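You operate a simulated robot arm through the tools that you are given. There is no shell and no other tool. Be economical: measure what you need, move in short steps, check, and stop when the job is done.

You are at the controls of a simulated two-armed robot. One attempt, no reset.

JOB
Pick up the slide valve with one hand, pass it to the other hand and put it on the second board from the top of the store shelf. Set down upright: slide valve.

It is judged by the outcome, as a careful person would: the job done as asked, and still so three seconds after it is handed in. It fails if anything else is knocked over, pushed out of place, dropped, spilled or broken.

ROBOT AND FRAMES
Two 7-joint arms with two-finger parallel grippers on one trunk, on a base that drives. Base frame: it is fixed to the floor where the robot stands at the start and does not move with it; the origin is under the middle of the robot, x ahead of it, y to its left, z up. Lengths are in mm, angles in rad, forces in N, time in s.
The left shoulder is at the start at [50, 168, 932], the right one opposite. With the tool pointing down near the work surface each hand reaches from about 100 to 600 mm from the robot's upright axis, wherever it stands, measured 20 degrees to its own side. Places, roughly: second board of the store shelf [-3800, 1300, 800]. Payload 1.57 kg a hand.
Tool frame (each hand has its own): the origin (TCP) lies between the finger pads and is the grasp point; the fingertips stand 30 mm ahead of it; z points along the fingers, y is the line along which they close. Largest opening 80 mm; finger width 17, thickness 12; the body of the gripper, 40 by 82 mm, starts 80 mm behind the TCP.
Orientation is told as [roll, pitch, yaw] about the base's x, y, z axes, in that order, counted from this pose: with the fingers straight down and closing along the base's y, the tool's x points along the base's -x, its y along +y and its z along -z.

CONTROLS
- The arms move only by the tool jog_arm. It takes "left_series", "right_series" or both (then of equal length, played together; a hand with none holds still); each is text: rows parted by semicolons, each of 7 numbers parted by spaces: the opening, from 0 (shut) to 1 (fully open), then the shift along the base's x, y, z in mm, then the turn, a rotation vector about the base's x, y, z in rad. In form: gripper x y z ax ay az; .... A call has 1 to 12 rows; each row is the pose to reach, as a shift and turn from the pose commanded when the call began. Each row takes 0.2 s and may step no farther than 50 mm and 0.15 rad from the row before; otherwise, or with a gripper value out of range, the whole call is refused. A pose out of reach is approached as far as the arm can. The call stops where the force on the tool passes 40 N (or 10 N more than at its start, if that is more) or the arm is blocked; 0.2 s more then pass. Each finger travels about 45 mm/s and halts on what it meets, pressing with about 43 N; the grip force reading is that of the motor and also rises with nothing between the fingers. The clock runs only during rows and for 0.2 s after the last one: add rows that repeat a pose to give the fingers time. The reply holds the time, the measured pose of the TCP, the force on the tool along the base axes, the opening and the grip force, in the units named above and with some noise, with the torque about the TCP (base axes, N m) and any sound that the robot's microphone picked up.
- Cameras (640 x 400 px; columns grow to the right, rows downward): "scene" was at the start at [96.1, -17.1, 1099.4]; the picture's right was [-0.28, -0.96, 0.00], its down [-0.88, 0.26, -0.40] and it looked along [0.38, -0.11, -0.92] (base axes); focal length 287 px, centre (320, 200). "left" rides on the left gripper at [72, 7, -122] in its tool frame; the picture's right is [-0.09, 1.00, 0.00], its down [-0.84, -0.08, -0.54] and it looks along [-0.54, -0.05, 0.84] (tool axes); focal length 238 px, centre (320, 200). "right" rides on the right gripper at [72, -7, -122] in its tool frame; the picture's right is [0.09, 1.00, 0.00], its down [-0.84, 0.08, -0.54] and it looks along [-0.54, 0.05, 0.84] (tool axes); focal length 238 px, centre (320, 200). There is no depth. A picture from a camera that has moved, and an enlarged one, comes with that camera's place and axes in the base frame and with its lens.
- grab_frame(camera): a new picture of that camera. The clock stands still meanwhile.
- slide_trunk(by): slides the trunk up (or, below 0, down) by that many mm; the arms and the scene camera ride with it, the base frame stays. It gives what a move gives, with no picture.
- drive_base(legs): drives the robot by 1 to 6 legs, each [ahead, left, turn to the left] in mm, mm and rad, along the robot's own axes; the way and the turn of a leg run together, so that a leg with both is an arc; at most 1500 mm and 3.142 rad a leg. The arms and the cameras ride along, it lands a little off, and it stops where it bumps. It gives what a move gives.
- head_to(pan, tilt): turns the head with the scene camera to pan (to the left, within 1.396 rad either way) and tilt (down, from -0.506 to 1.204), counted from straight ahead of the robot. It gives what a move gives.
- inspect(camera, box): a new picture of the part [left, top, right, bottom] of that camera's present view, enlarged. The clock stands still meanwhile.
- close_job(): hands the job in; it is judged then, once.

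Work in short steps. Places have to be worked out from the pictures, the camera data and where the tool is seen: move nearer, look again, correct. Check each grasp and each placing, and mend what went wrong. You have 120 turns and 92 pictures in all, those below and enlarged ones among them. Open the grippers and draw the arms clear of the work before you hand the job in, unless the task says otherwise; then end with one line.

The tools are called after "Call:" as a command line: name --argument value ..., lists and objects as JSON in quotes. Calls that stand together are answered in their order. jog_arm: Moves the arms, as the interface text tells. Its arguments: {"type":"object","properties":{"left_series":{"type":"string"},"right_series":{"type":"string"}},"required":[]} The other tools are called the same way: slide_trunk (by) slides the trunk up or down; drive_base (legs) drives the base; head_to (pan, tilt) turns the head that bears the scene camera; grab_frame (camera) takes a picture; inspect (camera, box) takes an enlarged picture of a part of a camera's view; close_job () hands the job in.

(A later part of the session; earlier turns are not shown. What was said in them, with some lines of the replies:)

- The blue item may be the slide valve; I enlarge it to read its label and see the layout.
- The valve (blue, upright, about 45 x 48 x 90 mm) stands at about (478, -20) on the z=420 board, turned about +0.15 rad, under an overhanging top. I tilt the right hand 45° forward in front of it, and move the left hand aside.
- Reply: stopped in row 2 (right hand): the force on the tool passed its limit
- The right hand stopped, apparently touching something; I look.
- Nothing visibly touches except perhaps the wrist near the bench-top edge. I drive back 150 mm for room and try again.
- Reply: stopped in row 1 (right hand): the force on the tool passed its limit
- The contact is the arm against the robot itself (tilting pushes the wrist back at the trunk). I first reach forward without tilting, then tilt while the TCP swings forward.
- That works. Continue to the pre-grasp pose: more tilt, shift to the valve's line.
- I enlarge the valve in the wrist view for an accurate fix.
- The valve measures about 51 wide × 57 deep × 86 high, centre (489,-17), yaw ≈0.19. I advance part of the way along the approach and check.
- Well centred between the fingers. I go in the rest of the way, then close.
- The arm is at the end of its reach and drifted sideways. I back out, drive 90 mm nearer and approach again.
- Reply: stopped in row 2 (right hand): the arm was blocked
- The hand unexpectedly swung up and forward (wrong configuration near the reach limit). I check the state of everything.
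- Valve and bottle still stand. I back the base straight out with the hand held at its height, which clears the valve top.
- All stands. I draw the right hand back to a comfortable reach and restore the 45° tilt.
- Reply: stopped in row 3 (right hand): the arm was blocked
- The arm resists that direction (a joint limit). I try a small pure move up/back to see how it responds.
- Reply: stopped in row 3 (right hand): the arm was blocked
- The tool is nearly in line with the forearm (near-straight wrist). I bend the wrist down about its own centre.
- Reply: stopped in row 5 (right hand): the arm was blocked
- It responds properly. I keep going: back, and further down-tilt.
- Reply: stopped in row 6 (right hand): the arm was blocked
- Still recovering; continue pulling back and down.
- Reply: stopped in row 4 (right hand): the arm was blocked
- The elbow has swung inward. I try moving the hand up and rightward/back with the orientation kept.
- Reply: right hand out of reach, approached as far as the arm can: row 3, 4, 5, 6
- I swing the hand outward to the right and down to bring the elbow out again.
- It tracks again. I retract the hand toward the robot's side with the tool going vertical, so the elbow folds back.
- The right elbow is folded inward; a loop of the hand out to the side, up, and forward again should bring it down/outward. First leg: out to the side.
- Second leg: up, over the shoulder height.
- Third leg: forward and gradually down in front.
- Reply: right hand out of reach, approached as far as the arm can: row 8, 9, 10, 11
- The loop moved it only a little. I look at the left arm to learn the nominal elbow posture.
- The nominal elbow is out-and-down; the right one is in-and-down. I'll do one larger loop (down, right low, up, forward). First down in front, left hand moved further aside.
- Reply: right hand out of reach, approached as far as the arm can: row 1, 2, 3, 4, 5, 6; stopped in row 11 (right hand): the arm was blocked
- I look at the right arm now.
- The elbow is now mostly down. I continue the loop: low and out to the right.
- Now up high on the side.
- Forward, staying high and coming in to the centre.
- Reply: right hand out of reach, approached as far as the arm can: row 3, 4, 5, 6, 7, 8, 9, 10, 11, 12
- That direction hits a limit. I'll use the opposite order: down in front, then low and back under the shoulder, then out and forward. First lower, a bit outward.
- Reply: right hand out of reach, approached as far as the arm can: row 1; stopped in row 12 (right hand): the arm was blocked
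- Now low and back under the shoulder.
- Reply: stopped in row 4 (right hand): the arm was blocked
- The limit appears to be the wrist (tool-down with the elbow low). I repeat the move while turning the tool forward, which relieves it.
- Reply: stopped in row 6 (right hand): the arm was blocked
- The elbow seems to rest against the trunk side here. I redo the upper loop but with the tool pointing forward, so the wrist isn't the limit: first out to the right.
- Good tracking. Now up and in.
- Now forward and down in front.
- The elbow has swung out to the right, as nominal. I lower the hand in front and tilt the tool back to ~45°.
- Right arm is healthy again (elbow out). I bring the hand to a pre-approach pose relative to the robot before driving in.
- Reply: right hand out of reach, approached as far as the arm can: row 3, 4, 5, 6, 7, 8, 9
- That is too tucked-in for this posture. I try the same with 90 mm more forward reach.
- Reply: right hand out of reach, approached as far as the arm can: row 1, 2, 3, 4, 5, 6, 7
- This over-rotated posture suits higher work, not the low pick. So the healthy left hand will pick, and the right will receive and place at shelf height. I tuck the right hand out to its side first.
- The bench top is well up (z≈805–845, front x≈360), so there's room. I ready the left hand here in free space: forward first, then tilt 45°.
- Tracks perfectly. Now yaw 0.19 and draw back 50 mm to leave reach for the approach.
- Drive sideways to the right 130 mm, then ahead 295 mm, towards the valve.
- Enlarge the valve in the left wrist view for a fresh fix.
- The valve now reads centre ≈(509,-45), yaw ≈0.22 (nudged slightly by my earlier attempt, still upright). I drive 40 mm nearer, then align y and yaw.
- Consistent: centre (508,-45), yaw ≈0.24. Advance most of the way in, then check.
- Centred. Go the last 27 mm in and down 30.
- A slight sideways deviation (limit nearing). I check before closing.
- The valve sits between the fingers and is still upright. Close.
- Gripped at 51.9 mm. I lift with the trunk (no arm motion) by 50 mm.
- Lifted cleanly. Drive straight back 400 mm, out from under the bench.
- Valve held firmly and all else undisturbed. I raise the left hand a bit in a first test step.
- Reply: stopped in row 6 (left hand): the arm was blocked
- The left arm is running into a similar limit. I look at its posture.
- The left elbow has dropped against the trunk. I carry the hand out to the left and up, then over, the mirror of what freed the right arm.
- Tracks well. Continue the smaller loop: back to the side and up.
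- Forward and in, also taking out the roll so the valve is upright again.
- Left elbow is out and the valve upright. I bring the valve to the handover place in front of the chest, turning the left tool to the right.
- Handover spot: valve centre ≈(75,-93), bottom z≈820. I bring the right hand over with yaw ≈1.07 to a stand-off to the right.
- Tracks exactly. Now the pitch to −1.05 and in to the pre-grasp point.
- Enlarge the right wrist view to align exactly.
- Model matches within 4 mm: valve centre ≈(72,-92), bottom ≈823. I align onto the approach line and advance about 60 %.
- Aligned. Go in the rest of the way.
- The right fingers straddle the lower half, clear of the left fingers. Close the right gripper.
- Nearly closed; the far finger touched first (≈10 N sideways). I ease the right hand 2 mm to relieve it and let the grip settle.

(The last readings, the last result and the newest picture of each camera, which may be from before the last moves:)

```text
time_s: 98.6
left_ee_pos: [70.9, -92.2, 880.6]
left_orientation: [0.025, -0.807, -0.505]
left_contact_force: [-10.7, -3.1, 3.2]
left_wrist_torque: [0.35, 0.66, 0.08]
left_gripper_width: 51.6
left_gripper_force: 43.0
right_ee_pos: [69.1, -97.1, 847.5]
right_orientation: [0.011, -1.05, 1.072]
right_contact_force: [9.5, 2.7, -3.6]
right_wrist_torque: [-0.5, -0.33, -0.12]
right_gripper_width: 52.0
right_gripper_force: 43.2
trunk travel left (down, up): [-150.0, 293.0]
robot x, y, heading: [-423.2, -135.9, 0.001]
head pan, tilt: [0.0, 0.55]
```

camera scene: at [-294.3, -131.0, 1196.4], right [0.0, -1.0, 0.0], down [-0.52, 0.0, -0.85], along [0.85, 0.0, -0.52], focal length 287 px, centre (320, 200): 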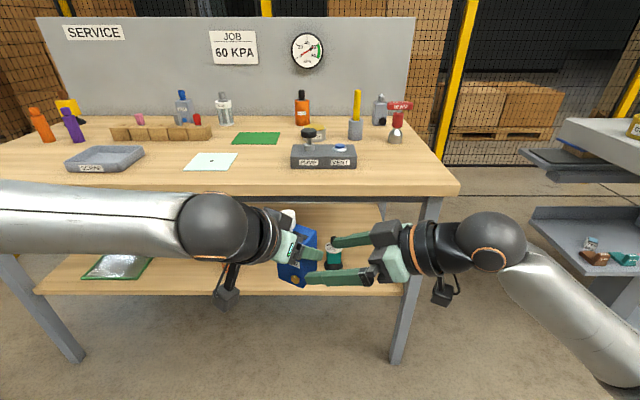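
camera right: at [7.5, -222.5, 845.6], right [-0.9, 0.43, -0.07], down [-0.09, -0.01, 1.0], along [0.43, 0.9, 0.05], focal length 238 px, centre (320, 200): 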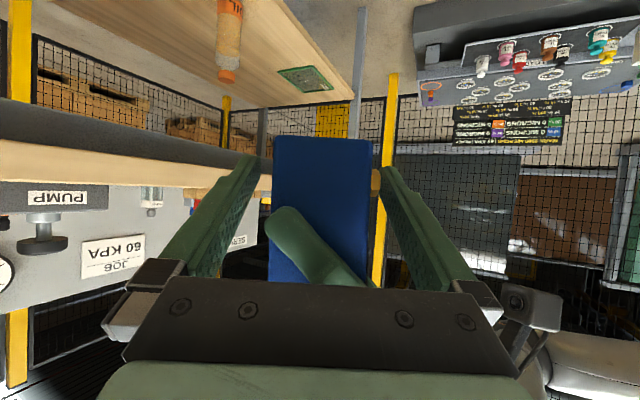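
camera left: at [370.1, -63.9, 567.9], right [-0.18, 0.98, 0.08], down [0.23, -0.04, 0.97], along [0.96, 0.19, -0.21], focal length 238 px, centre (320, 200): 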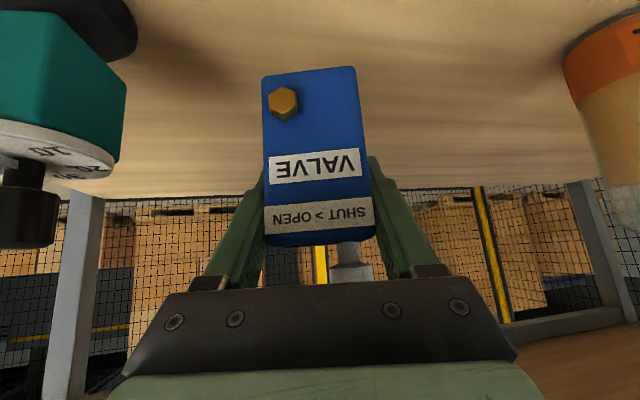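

Right grip firm at 52 mm, 43 N. Release the left hand (opening to ~66 mm only).

Call:
jog_arm --left_series "0.68 0 0 0 0 0 0; 0.74 0 0 0 0 0 0; 0.8 0 0 0 0 0 0; 0.8 0 0 0 0 0 0"

Call:
grab_frame --camera "left"

```text
time_s: 99.6
left_ee_pos: [71.5, -90.7, 881.5]
left_orientation: [0.026, -0.806, -0.504]
left_contact_force: [-6.9, 10.9, 0.9]
left_wrist_torque: [0.21, 0.02, -0.12]
left_gripper_width: 57.6
left_gripper_force: 0.0
right_ee_pos: [70.3, -98.5, 847.9]
right_orientation: [0.011, -1.05, 1.069]
right_contact_force: [6.0, -11.8, -1.5]
right_wrist_torque: [0.14, 0.16, 0.07]
right_gripper_width: 51.7
right_gripper_force: 43.5
trunk travel left (down, up): [-150.0, 293.0]
robot x, y, heading: [-421.2, -128.8, 0.009]
head pan, tilt: [0.0, 0.55]
```

```text
42 pictures are left
camera left: at [-47.7, -21.4, 913.2], right [0.52, 0.85, 0.09], down [0.12, -0.17, 0.98], along [0.85, -0.5, -0.19], focal length 238 px, centre (320, 200)
```

left: 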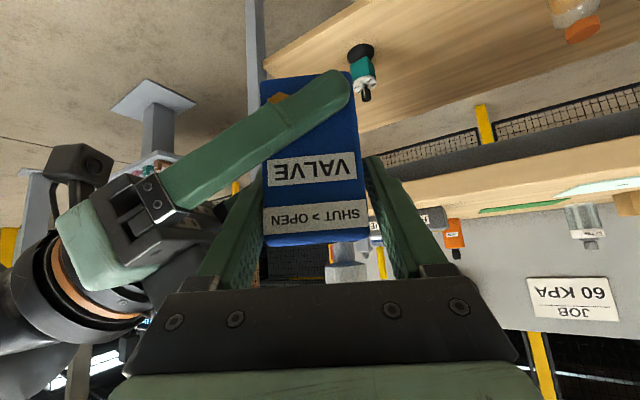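

The left finger meets the right hand's carriage, so it can open only to ~57 mm, which is enough (valve 51.7). I centre by 2 mm and withdraw the left hand slowly along its own axis.

Call:
jog_arm --left_series "0.7 1 2 0 0 0 0; 0.7 -5 5 7 0 0 0; 0.7 -12 9 14 0 0 0; 0.7 -24 16 28 0 0 0; 0.7 -37 23 42 0 0 0; 0.7 -49 30 55 0 0 0; 0.7 -62 37 69 0 0 0"

Call:
grab_frame --camera "left"

```text
time_s: 101.2
left_ee_pos: [8.6, -57.2, 950.5]
left_orientation: [0.028, -0.806, -0.504]
left_contact_force: [-0.3, 0.2, 0.0]
left_wrist_torque: [0.01, -0.02, -0.01]
left_gripper_width: 55.8
left_gripper_force: 0.1
right_ee_pos: [68.6, -97.9, 847.5]
right_orientation: [0.011, -1.05, 1.069]
right_contact_force: [1.1, -0.1, -1.7]
right_wrist_torque: [0.03, 0.0, 0.0]
right_gripper_width: 51.5
right_gripper_force: 42.6
trunk travel left (down, up): [-150.0, 293.0]
robot x, y, heading: [-422.6, -132.0, 0.005]
head pan, tilt: [0.0, 0.55]
```

```text
41 pictures are left
camera left: at [-110.0, 12.6, 982.8], right [0.52, 0.85, 0.09], down [0.12, -0.17, 0.98], along [0.85, -0.5, -0.19], focal length 238 px, centre (320, 200)
```

left: 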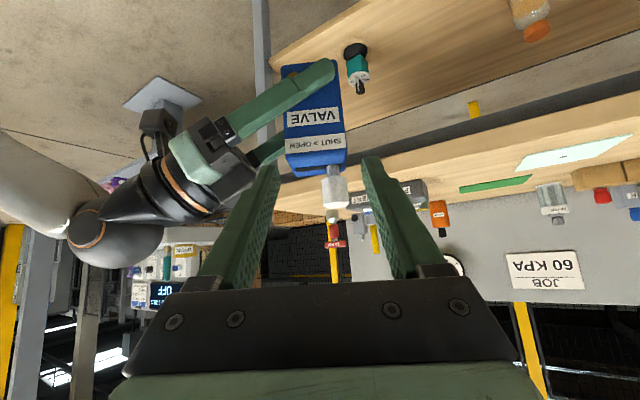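

Handover done; right holds the valve alone. I move the left hand away to its side, and swing the right to a forward carrying pose.

Call:
jog_arm --left_series "0.7 -10 35 0 0 0 0.05; 0.7 -20 75 0 0 0 0.1; 0.7 -30 115 0 0 0 0.15; 0.7 -40 155 -10 0 0 0.2; 0.7 -50 195 -20 0 0 0.25; 0.7 -60 235 -30 0 0 0.3; 0.7 -70 275 -40 0 0 0.35; 0.7 -80 310 -50 0 0 0.4; 0.7 -80 310 -50 0 0 0.4" --right_series "0 0 -30 0 0 0 -0.12; 0 0 -60 5 0 0 -0.24; 0 0 -95 10 0 0 -0.36; 0 0 -130 15 0 0 -0.48; 0 0 -160 20 0 0 -0.6; 0 0 -190 25 0 0 -0.72; 0 0 -220 30 0 0 -0.84; 0 0 -250 30 0 0 -0.96; 0 0 -260 30 0 0 -1.06"

Call:
head_to --pan -0.4 --tilt 0.5

Call:
grab_frame --camera "scene"

Call:
grab_frame --camera "right"

```text
time_s: 103.2
left_ee_pos: [-71.0, 252.3, 897.3]
left_orientation: [0.026, -0.807, -0.105]
left_contact_force: [0.1, 0.6, 0.0]
left_wrist_torque: [0.03, 0.01, 0.02]
left_gripper_width: 55.8
left_gripper_force: 0.0
right_ee_pos: [67.9, -357.8, 879.1]
right_orientation: [0.014, -1.051, 0.006]
right_contact_force: [-0.1, 0.7, -1.9]
right_wrist_torque: [0.01, 0.0, 0.02]
right_gripper_width: 51.7
right_gripper_force: 43.3
trunk travel left (down, up): [-150.0, 293.0]
robot x, y, heading: [-424.5, -132.8, 0.006]
head pan, tilt: [0.0, 0.55]
```

```text
time_s: 104.0
left_ee_pos: [-71.0, 251.4, 897.3]
left_orientation: [0.027, -0.807, -0.106]
left_contact_force: [-0.6, -0.4, 1.2]
left_wrist_torque: [0.02, 0.02, 0.0]
left_gripper_width: 56.1
left_gripper_force: 0.1
right_ee_pos: [68.5, -355.6, 879.7]
right_orientation: [0.011, -1.051, 0.012]
right_contact_force: [-0.3, 0.3, -1.6]
right_wrist_torque: [0.01, 0.0, -0.02]
right_gripper_width: 51.7
right_gripper_force: 43.0
trunk travel left (down, up): [-150.0, 293.0]
robot x, y, heading: [-423.9, -128.1, 0.006]
head pan, tilt: [-0.4, 0.499]
```

```text
40 pictures are left
camera scene: at [-300.2, -166.5, 1201.0], right [-0.39, -0.92, 0.0], down [-0.44, 0.18, -0.88], along [0.81, -0.34, -0.48], focal length 287 px, centre (320, 200)
```

scene: 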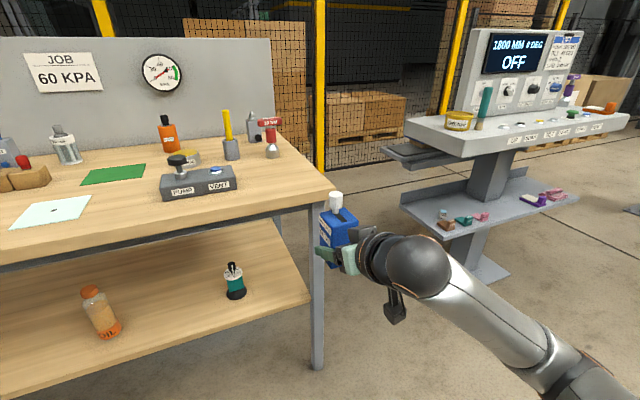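

```text
39 pictures are left
camera right: at [-72.5, -366.0, 877.8], right [-0.07, 0.99, -0.07], down [-0.06, 0.07, 1.0], along [1.0, 0.07, 0.05], focal length 238 px, centre (320, 200)
```

right: 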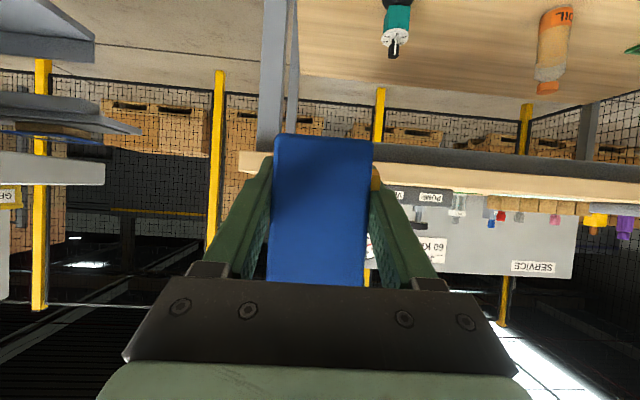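

Valve is held upright. Before driving, I look to the left rear for the way to the shelf.

Call:
head_to --pan 1.39 --tilt 0.35

Call:
grab_frame --camera "scene"

```text
time_s: 105.8
left_ee_pos: [-70.3, 251.5, 898.2]
left_orientation: [0.029, -0.807, -0.105]
left_contact_force: [0.7, -0.3, 0.5]
left_wrist_torque: [-0.01, -0.01, -0.01]
left_gripper_width: 55.6
left_gripper_force: 0.0
right_ee_pos: [68.0, -357.4, 879.8]
right_orientation: [0.013, -1.051, 0.01]
right_contact_force: [0.0, -0.2, -1.4]
right_wrist_torque: [-0.01, 0.02, -0.01]
right_gripper_width: 51.6
right_gripper_force: 43.0
trunk travel left (down, up): [-150.0, 293.0]
robot x, y, heading: [-425.2, -130.6, 0.005]
head pan, tilt: [1.389, 0.351]
```

```text
38 pictures are left
camera scene: at [-367.6, -39.8, 1214.7], right [0.98, -0.18, 0.0], down [-0.06, -0.34, -0.94], along [0.17, 0.92, -0.34], focal length 287 px, centre (320, 200)
```

scene: 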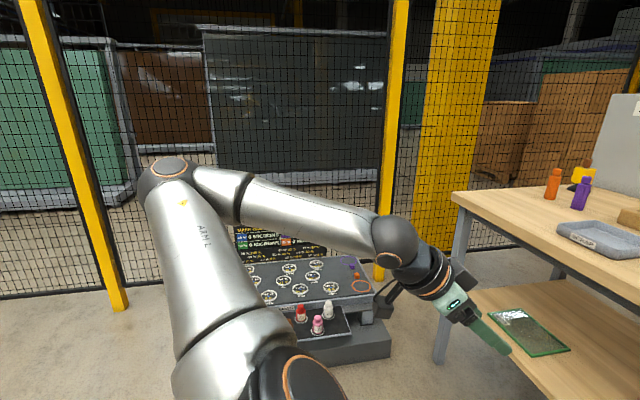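

Clear around. I turn in place to the left by 2.74 rad, toward the shelf.

Call:
drive_base --legs '[[0, 0, 1.4], [0, 0, 1.34]]'

Call:
head_to --pan 0 --tilt 0.15

Call:
grab_frame --camera "scene"

```text
time_s: 113.0
left_ee_pos: [-898.7, -346.9, 898.1]
left_orientation: [0.029, -0.805, 2.638]
left_contact_force: [0.4, 0.1, 0.3]
left_wrist_torque: [0.0, -0.01, 0.0]
left_gripper_width: 55.9
left_gripper_force: 0.1
right_ee_pos: [-791.3, 269.0, 879.4]
right_orientation: [0.011, -1.051, 2.752]
right_contact_force: [-0.4, 0.0, -1.2]
right_wrist_torque: [-0.02, -0.05, 0.01]
right_gripper_width: 51.4
right_gripper_force: 43.0
trunk travel left (down, up): [-150.0, 293.0]
robot x, y, heading: [-425.5, -128.4, 2.745]
head pan, tilt: [1.389, 0.351]
```

```text
time_s: 114.5
left_ee_pos: [-897.8, -346.4, 897.5]
left_orientation: [0.028, -0.807, 2.637]
left_contact_force: [1.2, 0.5, 0.9]
left_wrist_torque: [0.0, 0.0, -0.02]
left_gripper_width: 56.0
left_gripper_force: 0.0
right_ee_pos: [-790.6, 268.6, 879.2]
right_orientation: [0.013, -1.05, 2.754]
right_contact_force: [-0.5, 0.1, -1.6]
right_wrist_torque: [-0.01, 0.01, -0.02]
right_gripper_width: 51.2
right_gripper_force: 43.6
trunk travel left (down, up): [-150.0, 293.0]
robot x, y, heading: [-422.1, -128.7, 2.748]
head pan, tilt: [0.0, 0.15]
```

```text
37 pictures are left
camera scene: at [-546.9, -80.4, 1233.4], right [0.38, 0.92, 0.0], down [0.14, -0.06, -0.99], along [-0.91, 0.38, -0.15], focal length 287 px, centre (320, 200)
```

scene: 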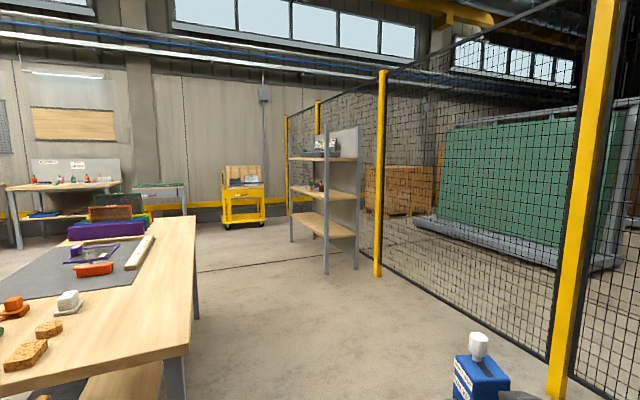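

The store shelf is ahead with three boards. Enlarge it.

Call:
inspect --camera "scene" --box '[270, 110, 390, 285]'

```text
2.29 times, centred on (330, 198) of scene
camera zoom: at [-546.9, -80.4, 1233.4], right [0.38, 0.92, 0.0], down [0.14, -0.06, -0.99], along [-0.91, 0.38, -0.15], focal length 656 px, centre (297, 206)
```

zoom: 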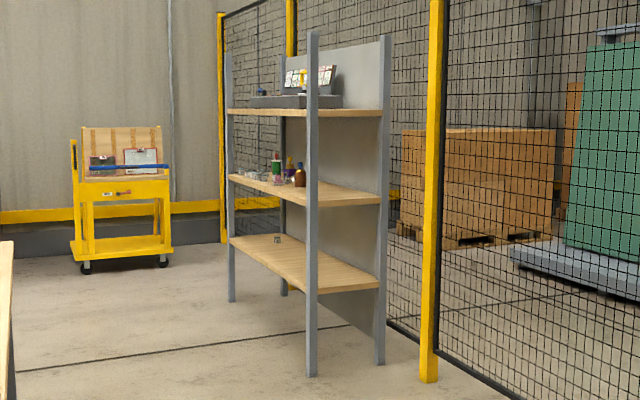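

The shelf front faces −y: posts at x≈−3181 and −4472, front y≈1097, second board z≈800, near half looks empty. I first move sideways clear of the table, turn to heading π and go 1400 mm.

Call:
drive_base --legs '[[212, -506, 0], [0, 0, 0.397], [1400, 0, 0]]'

Call:
grab_frame --camera "scene"

```text
time_s: 125.4
left_ee_pos: [-2203.0, 29.9, 898.4]
left_orientation: [0.029, -0.806, 3.019]
left_contact_force: [1.0, 0.6, -0.1]
left_wrist_torque: [-0.01, 0.0, 0.04]
left_gripper_width: 56.1
left_gripper_force: 0.0
right_ee_pos: [-2331.8, 642.8, 880.3]
right_orientation: [0.013, -1.052, 3.134]
right_contact_force: [0.3, -0.5, -0.8]
right_wrist_torque: [-0.01, 0.0, 0.02]
right_gripper_width: 51.4
right_gripper_force: 42.7
trunk travel left (down, up): [-150.0, 293.0]
robot x, y, heading: [-1843.2, 405.1, 3.124]
head pan, tilt: [0.0, 0.15]
```

```text
35 pictures are left
camera scene: at [-1976.1, 408.2, 1233.4], right [0.02, 1.0, 0.0], down [0.15, 0.0, -0.99], along [-0.99, 0.02, -0.15], focal length 287 px, centre (320, 200)
```

scene: 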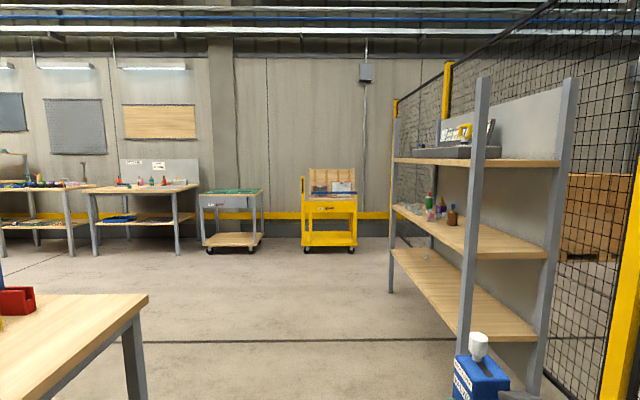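

Way is clear and the near half of the second board is empty. Go on 1850 mm, then look before turning.

Call:
drive_base --legs '[[900, 15, 0.018], [940, 0, 0]]'

Call:
head_to --pan -1.2 --tilt 0.45

Call:
grab_frame --camera "scene"

```text
time_s: 134.8
left_ee_pos: [-4062.2, -13.3, 896.9]
left_orientation: [0.027, -0.805, 3.041]
left_contact_force: [-0.4, 0.3, -0.8]
left_wrist_torque: [0.02, 0.0, -0.03]
left_gripper_width: 56.1
left_gripper_force: 0.0
right_ee_pos: [-4203.4, 596.7, 880.9]
right_orientation: [0.013, -1.051, -3.127]
right_contact_force: [-0.2, 1.3, -0.9]
right_wrist_torque: [-0.02, -0.04, 0.0]
right_gripper_width: 51.4
right_gripper_force: 43.3
trunk travel left (down, up): [-150.0, 293.0]
robot x, y, heading: [-3711.5, 371.5, -3.133]
head pan, tilt: [0.0, 0.15]
```

```text
time_s: 136.2
left_ee_pos: [-4060.5, -13.5, 896.9]
left_orientation: [0.029, -0.807, 3.04]
left_contact_force: [0.1, -0.2, 0.0]
left_wrist_torque: [0.03, -0.01, -0.01]
left_gripper_width: 55.7
left_gripper_force: 0.0
right_ee_pos: [-4203.4, 596.8, 880.8]
right_orientation: [0.011, -1.052, -3.128]
right_contact_force: [0.3, 0.5, -1.3]
right_wrist_torque: [0.0, -0.03, 0.01]
right_gripper_width: 51.7
right_gripper_force: 42.8
trunk travel left (down, up): [-150.0, 293.0]
robot x, y, heading: [-3710.3, 371.6, -3.135]
head pan, tilt: [-1.201, 0.45]
```

```text
34 pictures are left
camera scene: at [-3784.0, 456.0, 1205.5], right [0.93, 0.37, 0.0], down [0.16, -0.4, -0.9], along [-0.33, 0.84, -0.44], focal length 287 px, centre (320, 200)
```

scene: 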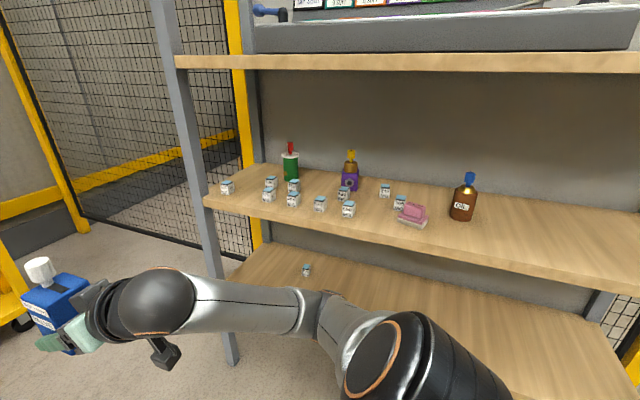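

Second board: small parts on its left half, an oil bottle at (−3667,1265), and free space from x≈−3600 to −3200. I turn right to face the shelf and shift 64 mm right; target spot ≈(−3420,1190).

Call:
drive_base --legs '[[0, 0, -1.577], [0, -64, 0]]'

Call:
head_to --pan -0.3 --tilt 0.5

Call:
grab_frame --camera "scene"

```text
time_s: 141.0
left_ee_pos: [-4026.2, 725.9, 899.1]
left_orientation: [0.027, -0.807, 1.46]
left_contact_force: [0.7, 0.3, -0.2]
left_wrist_torque: [0.02, -0.01, 0.03]
left_gripper_width: 56.0
left_gripper_force: 0.0
right_ee_pos: [-3415.8, 861.9, 879.5]
right_orientation: [0.012, -1.052, 1.574]
right_contact_force: [-0.5, 0.4, -1.6]
right_wrist_torque: [-0.01, -0.03, 0.03]
right_gripper_width: 51.4
right_gripper_force: 42.7
trunk travel left (down, up): [-150.0, 293.0]
robot x, y, heading: [-3647.3, 368.4, 1.573]
head pan, tilt: [-1.201, 0.45]
```

```text
time_s: 142.2
left_ee_pos: [-4026.5, 727.5, 897.2]
left_orientation: [0.028, -0.805, 1.459]
left_contact_force: [0.7, -0.5, 0.3]
left_wrist_torque: [0.0, -0.03, 0.02]
left_gripper_width: 56.1
left_gripper_force: 0.0
right_ee_pos: [-3416.8, 862.5, 879.2]
right_orientation: [0.012, -1.051, 1.575]
right_contact_force: [-0.1, 0.3, -1.6]
right_wrist_torque: [0.05, 0.0, 0.04]
right_gripper_width: 51.6
right_gripper_force: 43.5
trunk travel left (down, up): [-150.0, 293.0]
robot x, y, heading: [-3644.8, 369.9, 1.566]
head pan, tilt: [-0.3, 0.499]
```

```text
33 pictures are left
camera scene: at [-3618.5, 497.7, 1201.0], right [0.95, -0.3, 0.0], down [-0.14, -0.46, -0.88], along [0.26, 0.84, -0.48], focal length 287 px, centre (320, 200)
```

scene: 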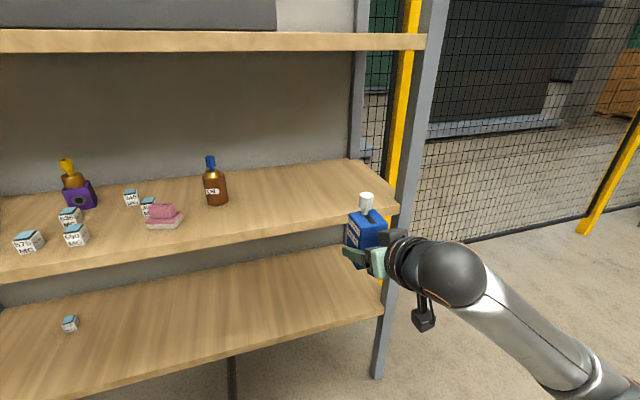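

Pose good: right TCP x≈−3416, about 200 mm from the post and 260 mm from the bottle. I draw the left hand back, then drive 230 mm in.

Call:
jog_arm --left_series "0.7 0 -30 0 0 0 0; 0.7 0 -60 0 0 0 0; 0.7 0 -90 0 0 0 0; 0.7 0 -90 0 0 0 0"

Call:
drive_base --legs '[[230, 0, 0]]'

Call:
grab_frame --camera "right"

Call:
grab_frame --camera "scene"

```text
time_s: 143.2
left_ee_pos: [-4055.8, 648.3, 910.3]
left_orientation: [0.026, -0.806, 1.459]
left_contact_force: [-0.6, 1.1, 0.0]
left_wrist_torque: [0.01, 0.0, 0.02]
left_gripper_width: 56.0
left_gripper_force: 0.1
left hand out of reach, approached as far as the arm can: row 1, 2, 3, 4
right_ee_pos: [-3417.4, 863.7, 879.7]
right_orientation: [0.01, -1.049, 1.574]
right_contact_force: [-1.2, -0.3, -1.5]
right_wrist_torque: [-0.04, -0.01, 0.03]
right_gripper_width: 51.4
right_gripper_force: 43.4
trunk travel left (down, up): [-150.0, 293.0]
robot x, y, heading: [-3642.2, 372.4, 1.57]
head pan, tilt: [-0.3, 0.499]
```

```text
time_s: 144.9
left_ee_pos: [-4055.0, 887.4, 910.9]
left_orientation: [0.027, -0.805, 1.456]
left_contact_force: [0.0, -0.4, 0.5]
left_wrist_torque: [0.02, 0.0, -0.01]
left_gripper_width: 55.8
left_gripper_force: 0.0
right_ee_pos: [-3414.6, 1097.1, 879.4]
right_orientation: [0.011, -1.051, 1.57]
right_contact_force: [-1.0, -0.8, -1.4]
right_wrist_torque: [-0.01, 0.02, -0.01]
right_gripper_width: 51.3
right_gripper_force: 42.7
trunk travel left (down, up): [-150.0, 293.0]
robot x, y, heading: [-3644.1, 607.0, 1.564]
head pan, tilt: [-0.3, 0.499]
```

```text
32 pictures are left
camera right: at [-3405.1, 956.5, 877.7], right [-1.0, -0.06, -0.07], down [-0.07, -0.05, 1.0], along [-0.06, 1.0, 0.05], focal length 238 px, centre (320, 200)
```

right: 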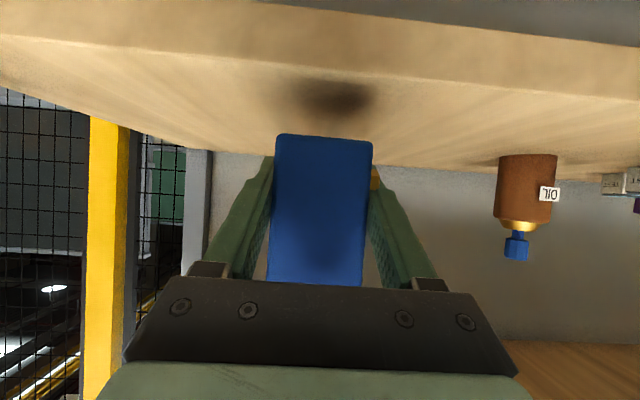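

```text
31 pictures are left
camera scene: at [-3617.1, 733.5, 1200.9], right [0.95, -0.3, 0.0], down [-0.14, -0.46, -0.88], along [0.26, 0.84, -0.48], focal length 287 px, centre (320, 200)
```

scene: 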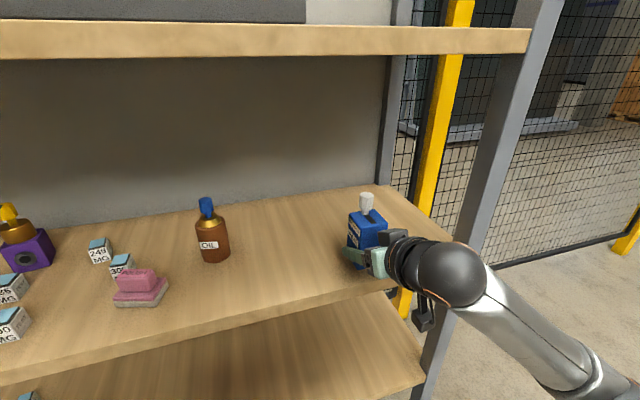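

Board top reads z≈808, valve bottom ≈853: fine clearance. Drive 88 mm further in.

Call:
drive_base --legs '[[88, 0, 0]]'

Call:
grab_frame --camera "right"

```text
time_s: 146.0
left_ee_pos: [-4055.0, 974.6, 912.0]
left_orientation: [0.027, -0.806, 1.459]
left_contact_force: [0.2, -0.1, -0.4]
left_wrist_torque: [-0.01, 0.01, -0.01]
left_gripper_width: 56.0
left_gripper_force: 0.0
right_ee_pos: [-3413.8, 1186.0, 879.2]
right_orientation: [0.01, -1.048, 1.574]
right_contact_force: [-0.2, 1.1, -2.2]
right_wrist_torque: [-0.02, -0.03, -0.02]
right_gripper_width: 51.6
right_gripper_force: 42.6
trunk travel left (down, up): [-150.0, 293.0]
robot x, y, heading: [-3643.3, 695.3, 1.569]
head pan, tilt: [-0.3, 0.499]
```

```text
30 pictures are left
camera right: at [-3405.4, 1045.5, 877.6], right [-1.0, -0.06, -0.07], down [-0.07, -0.05, 1.0], along [-0.06, 1.0, 0.05], focal length 238 px, centre (320, 200)
```

right: 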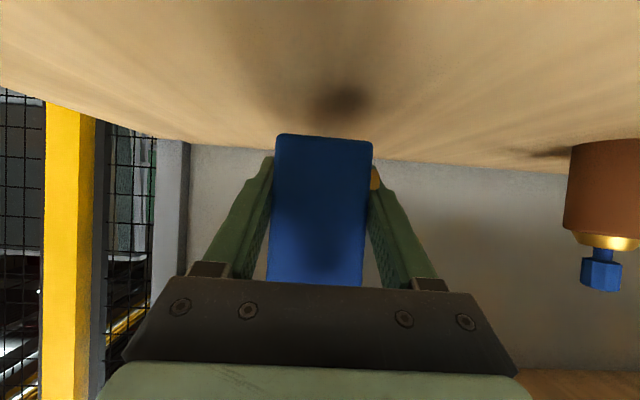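

All clear. Lower the trunk 32 mm.

Call:
slide_trunk --by -32

Call:
grab_frame --camera "right"

```text
time_s: 146.8
left_ee_pos: [-4055.2, 974.4, 880.2]
left_orientation: [0.026, -0.806, 1.46]
left_contact_force: [-0.8, 0.3, -0.1]
left_wrist_torque: [0.0, -0.03, -0.02]
left_gripper_width: 56.1
left_gripper_force: 0.1
right_ee_pos: [-3414.7, 1187.1, 850.3]
right_orientation: [0.009, -1.053, 1.574]
right_contact_force: [-0.1, 2.1, 5.9]
right_wrist_torque: [-0.13, -0.19, 0.02]
right_gripper_width: 51.4
right_gripper_force: 42.6
trunk travel left (down, up): [-118.0, 325.0]
robot x, y, heading: [-3646.1, 697.7, 1.566]
head pan, tilt: [-0.3, 0.499]
```

```text
29 pictures are left
camera right: at [-3405.5, 1045.5, 846.6], right [-1.0, -0.06, -0.07], down [-0.07, -0.06, 1.0], along [-0.06, 1.0, 0.05], focal length 238 px, centre (320, 200)
```

right: 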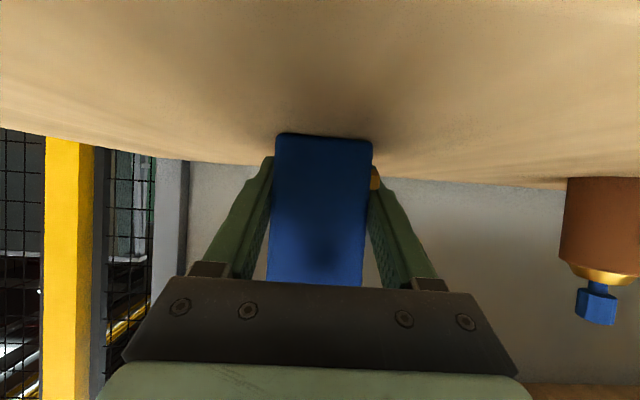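

The valve bottom has touched (≈+7 N) at the near/right corner, a very slight tilt. I level a little and see the torque.

Call:
jog_arm --right_series "0 0 0 0 -0.01 -0.008 0; 0 0 0 -0.5 -0.015 -0.012 0; 0 0 0 -1 -0.015 -0.012 0"

Call:
inspect --camera "right" --box '[240, 100, 410, 220]'

```text
time_s: 147.6
left_ee_pos: [-4055.0, 973.7, 879.7]
left_orientation: [0.026, -0.805, 1.46]
left_contact_force: [0.0, 0.0, -0.2]
left_wrist_torque: [-0.01, -0.01, -0.02]
left_gripper_width: 55.9
left_gripper_force: 0.1
right_ee_pos: [-3414.3, 1186.0, 850.1]
right_orientation: [-0.009, -1.044, 1.593]
right_contact_force: [-3.5, 4.9, 12.9]
right_wrist_torque: [0.61, 0.46, 0.0]
right_gripper_width: 51.5
right_gripper_force: 42.8
trunk travel left (down, up): [-118.0, 325.0]
robot x, y, heading: [-3645.2, 694.2, 1.571]
head pan, tilt: [-0.3, 0.499]
```

```text
3.33 times, centred on (325, 160) of right
camera zoom: at [-3405.6, 1045.5, 848.2], right [-0.99, -0.06, -0.08], down [-0.08, -0.05, 1.0], along [-0.06, 1.0, 0.04], focal length 794 px, centre (303, 333)
```

zoom: 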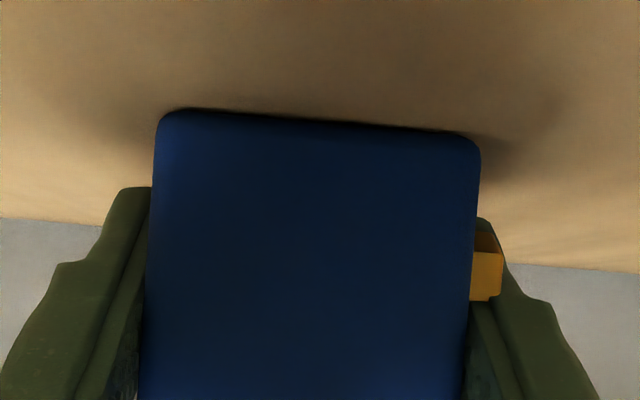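

That overshot; the original was nearly level. Undo most of it, then open the fingers.

Call:
jog_arm --right_series "0 0 0 0.5 0.006 0.005 0; 0 0 0 0.7 0.011 0.009 0; 0 0 0 0.7 0.011 0.009 0"

```text
time_s: 148.4
left_ee_pos: [-4054.4, 974.0, 879.6]
left_orientation: [0.026, -0.807, 1.458]
left_contact_force: [0.2, 0.0, 0.2]
left_wrist_torque: [0.0, -0.04, -0.01]
left_gripper_width: 56.0
left_gripper_force: 0.0
right_ee_pos: [-3414.5, 1186.2, 849.1]
right_orientation: [0.0, -1.048, 1.581]
right_contact_force: [-0.3, 4.4, 11.1]
right_wrist_torque: [0.22, -0.33, 0.17]
right_gripper_width: 51.5
right_gripper_force: 42.9
trunk travel left (down, up): [-118.0, 325.0]
robot x, y, heading: [-3642.2, 697.3, 1.569]
head pan, tilt: [-0.3, 0.499]
```

Near level, resting with ≈12 N. Open gently.

Call:
jog_arm --right_series "0.68 0 0 0 0 0 0; 0.75 0 0 0 0 0 0; 0.85 0 0 0 0 0 0; 1 0 0 0 0 0 0; 1 0 0 0 0 0 0"

Call:
grab_frame --camera "right"

```text
time_s: 149.6
left_ee_pos: [-4055.1, 973.5, 879.2]
left_orientation: [0.026, -0.805, 1.459]
left_contact_force: [0.1, 0.1, 0.3]
left_wrist_torque: [-0.03, 0.02, -0.01]
left_gripper_width: 55.8
left_gripper_force: 0.1
right_ee_pos: [-3414.5, 1184.9, 848.6]
right_orientation: [0.004, -1.045, 1.58]
right_contact_force: [-0.1, -0.2, -0.1]
right_wrist_torque: [0.01, -0.02, 0.03]
right_gripper_width: 80.0
right_gripper_force: 0.0
trunk travel left (down, up): [-118.0, 325.0]
robot x, y, heading: [-3645.1, 697.4, 1.567]
head pan, tilt: [-0.3, 0.499]
```

```text
27 pictures are left
camera right: at [-3405.5, 1045.3, 847.0], right [-1.0, -0.06, -0.08], down [-0.07, -0.05, 1.0], along [-0.06, 1.0, 0.05], focal length 238 px, centre (320, 200)
```

right: 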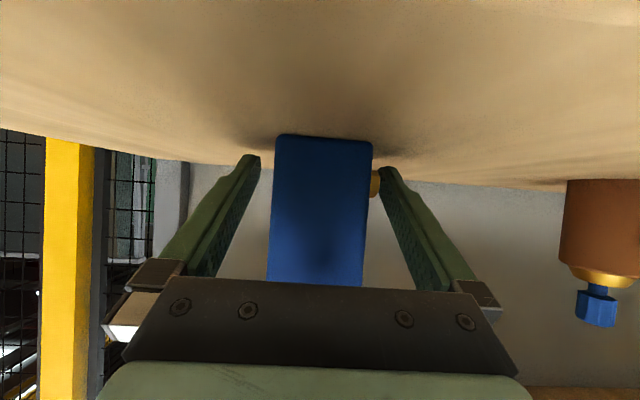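

The valve stands free on the board. Withdraw the right hand back along its axis.

Call:
jog_arm --right_series "1 0 -12 6 0 0 0; 1 0 -25 14 0 0 0; 1 0 -45 25 0 0 0; 1 0 -65 37 0 0 0; 1 0 -85 49 0 0 0"

Call:
grab_frame --camera "right"

```text
time_s: 150.8
left_ee_pos: [-4054.6, 973.9, 878.2]
left_orientation: [0.026, -0.806, 1.458]
left_contact_force: [-0.1, 0.1, 0.3]
left_wrist_torque: [-0.03, -0.03, 0.03]
left_gripper_width: 56.0
left_gripper_force: 0.0
right_ee_pos: [-3415.0, 1137.1, 900.4]
right_orientation: [0.005, -1.042, 1.58]
right_contact_force: [0.3, 0.0, 0.5]
right_wrist_torque: [0.02, -0.01, -0.01]
right_gripper_width: 80.0
right_gripper_force: 0.0
right hand out of reach, approached as far as the arm can: row 4, 5
trunk travel left (down, up): [-118.0, 325.0]
robot x, y, heading: [-3644.0, 690.6, 1.573]
head pan, tilt: [-0.3, 0.499]
```

```text
26 pictures are left
camera right: at [-3405.7, 996.1, 899.6], right [-1.0, -0.06, -0.08], down [-0.07, -0.05, 1.0], along [-0.06, 1.0, 0.04], focal length 238 px, centre (320, 200)
```

right: 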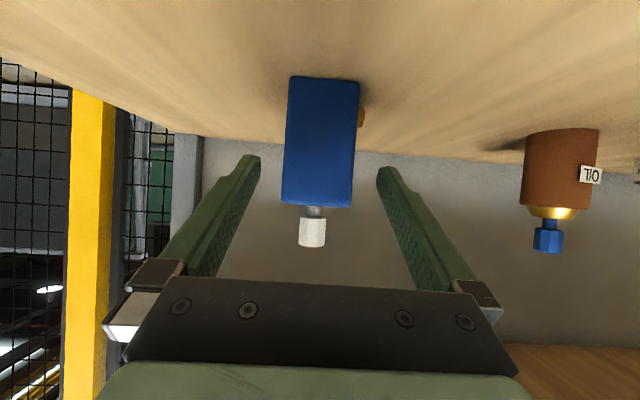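

Valve upright, clear of the fingers. Drive back 300 mm to draw clear, then look once more.

Call:
drive_base --legs '[[-300, 0, 0]]'

Call:
grab_frame --camera "scene"

```text
time_s: 152.8
left_ee_pos: [-4056.4, 678.7, 880.1]
left_orientation: [0.026, -0.805, 1.455]
left_contact_force: [-0.1, -0.1, -0.1]
left_wrist_torque: [0.03, 0.02, -0.02]
left_gripper_width: 56.1
left_gripper_force: 0.1
right_ee_pos: [-3416.0, 842.3, 901.3]
right_orientation: [0.006, -1.045, 1.578]
right_contact_force: [0.4, -0.4, -0.4]
right_wrist_torque: [0.0, 0.0, 0.03]
right_gripper_width: 80.0
right_gripper_force: 0.0
trunk travel left (down, up): [-118.0, 325.0]
robot x, y, heading: [-3644.6, 396.6, 1.564]
head pan, tilt: [-0.3, 0.499]
```

```text
25 pictures are left
camera scene: at [-3618.2, 526.9, 1169.0], right [0.95, -0.3, 0.0], down [-0.14, -0.46, -0.88], along [0.26, 0.84, -0.48], focal length 287 px, centre (320, 200)
```

scene: 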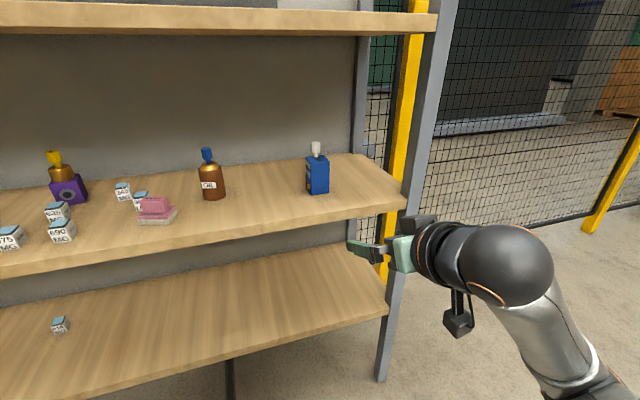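

The valve stands upright on the second board, everything else is in place. I open the left gripper fully, then hand in.

Call:
jog_arm --left_series "1 0 0 0 0 0 0; 1 0 0 0 0 0 0"

Call:
close_job

```text
time_s: 153.4
left_ee_pos: [-4055.4, 679.6, 879.3]
left_orientation: [0.027, -0.806, 1.454]
left_contact_force: [0.6, 0.0, 0.1]
left_wrist_torque: [0.04, -0.03, 0.01]
left_gripper_width: 79.9
left_gripper_force: 0.0
right_ee_pos: [-3416.3, 841.0, 900.3]
right_orientation: [0.005, -1.043, 1.579]
right_contact_force: [0.5, -0.4, -0.5]
right_wrist_torque: [-0.01, 0.03, -0.01]
right_gripper_width: 80.1
right_gripper_force: 0.1
trunk travel left (down, up): [-118.0, 325.0]
robot x, y, heading: [-3646.2, 403.5, 1.564]
head pan, tilt: [-0.3, 0.499]
```

```text
The job is handed in.
```

The left hand picked up the slide valve and passed it to the right, which set it upright on the second board from the top of the store shelf; in the last pictures nothing else looked disturbed, though an earlier failed reach had nudged the valve about 30 mm before the pick.
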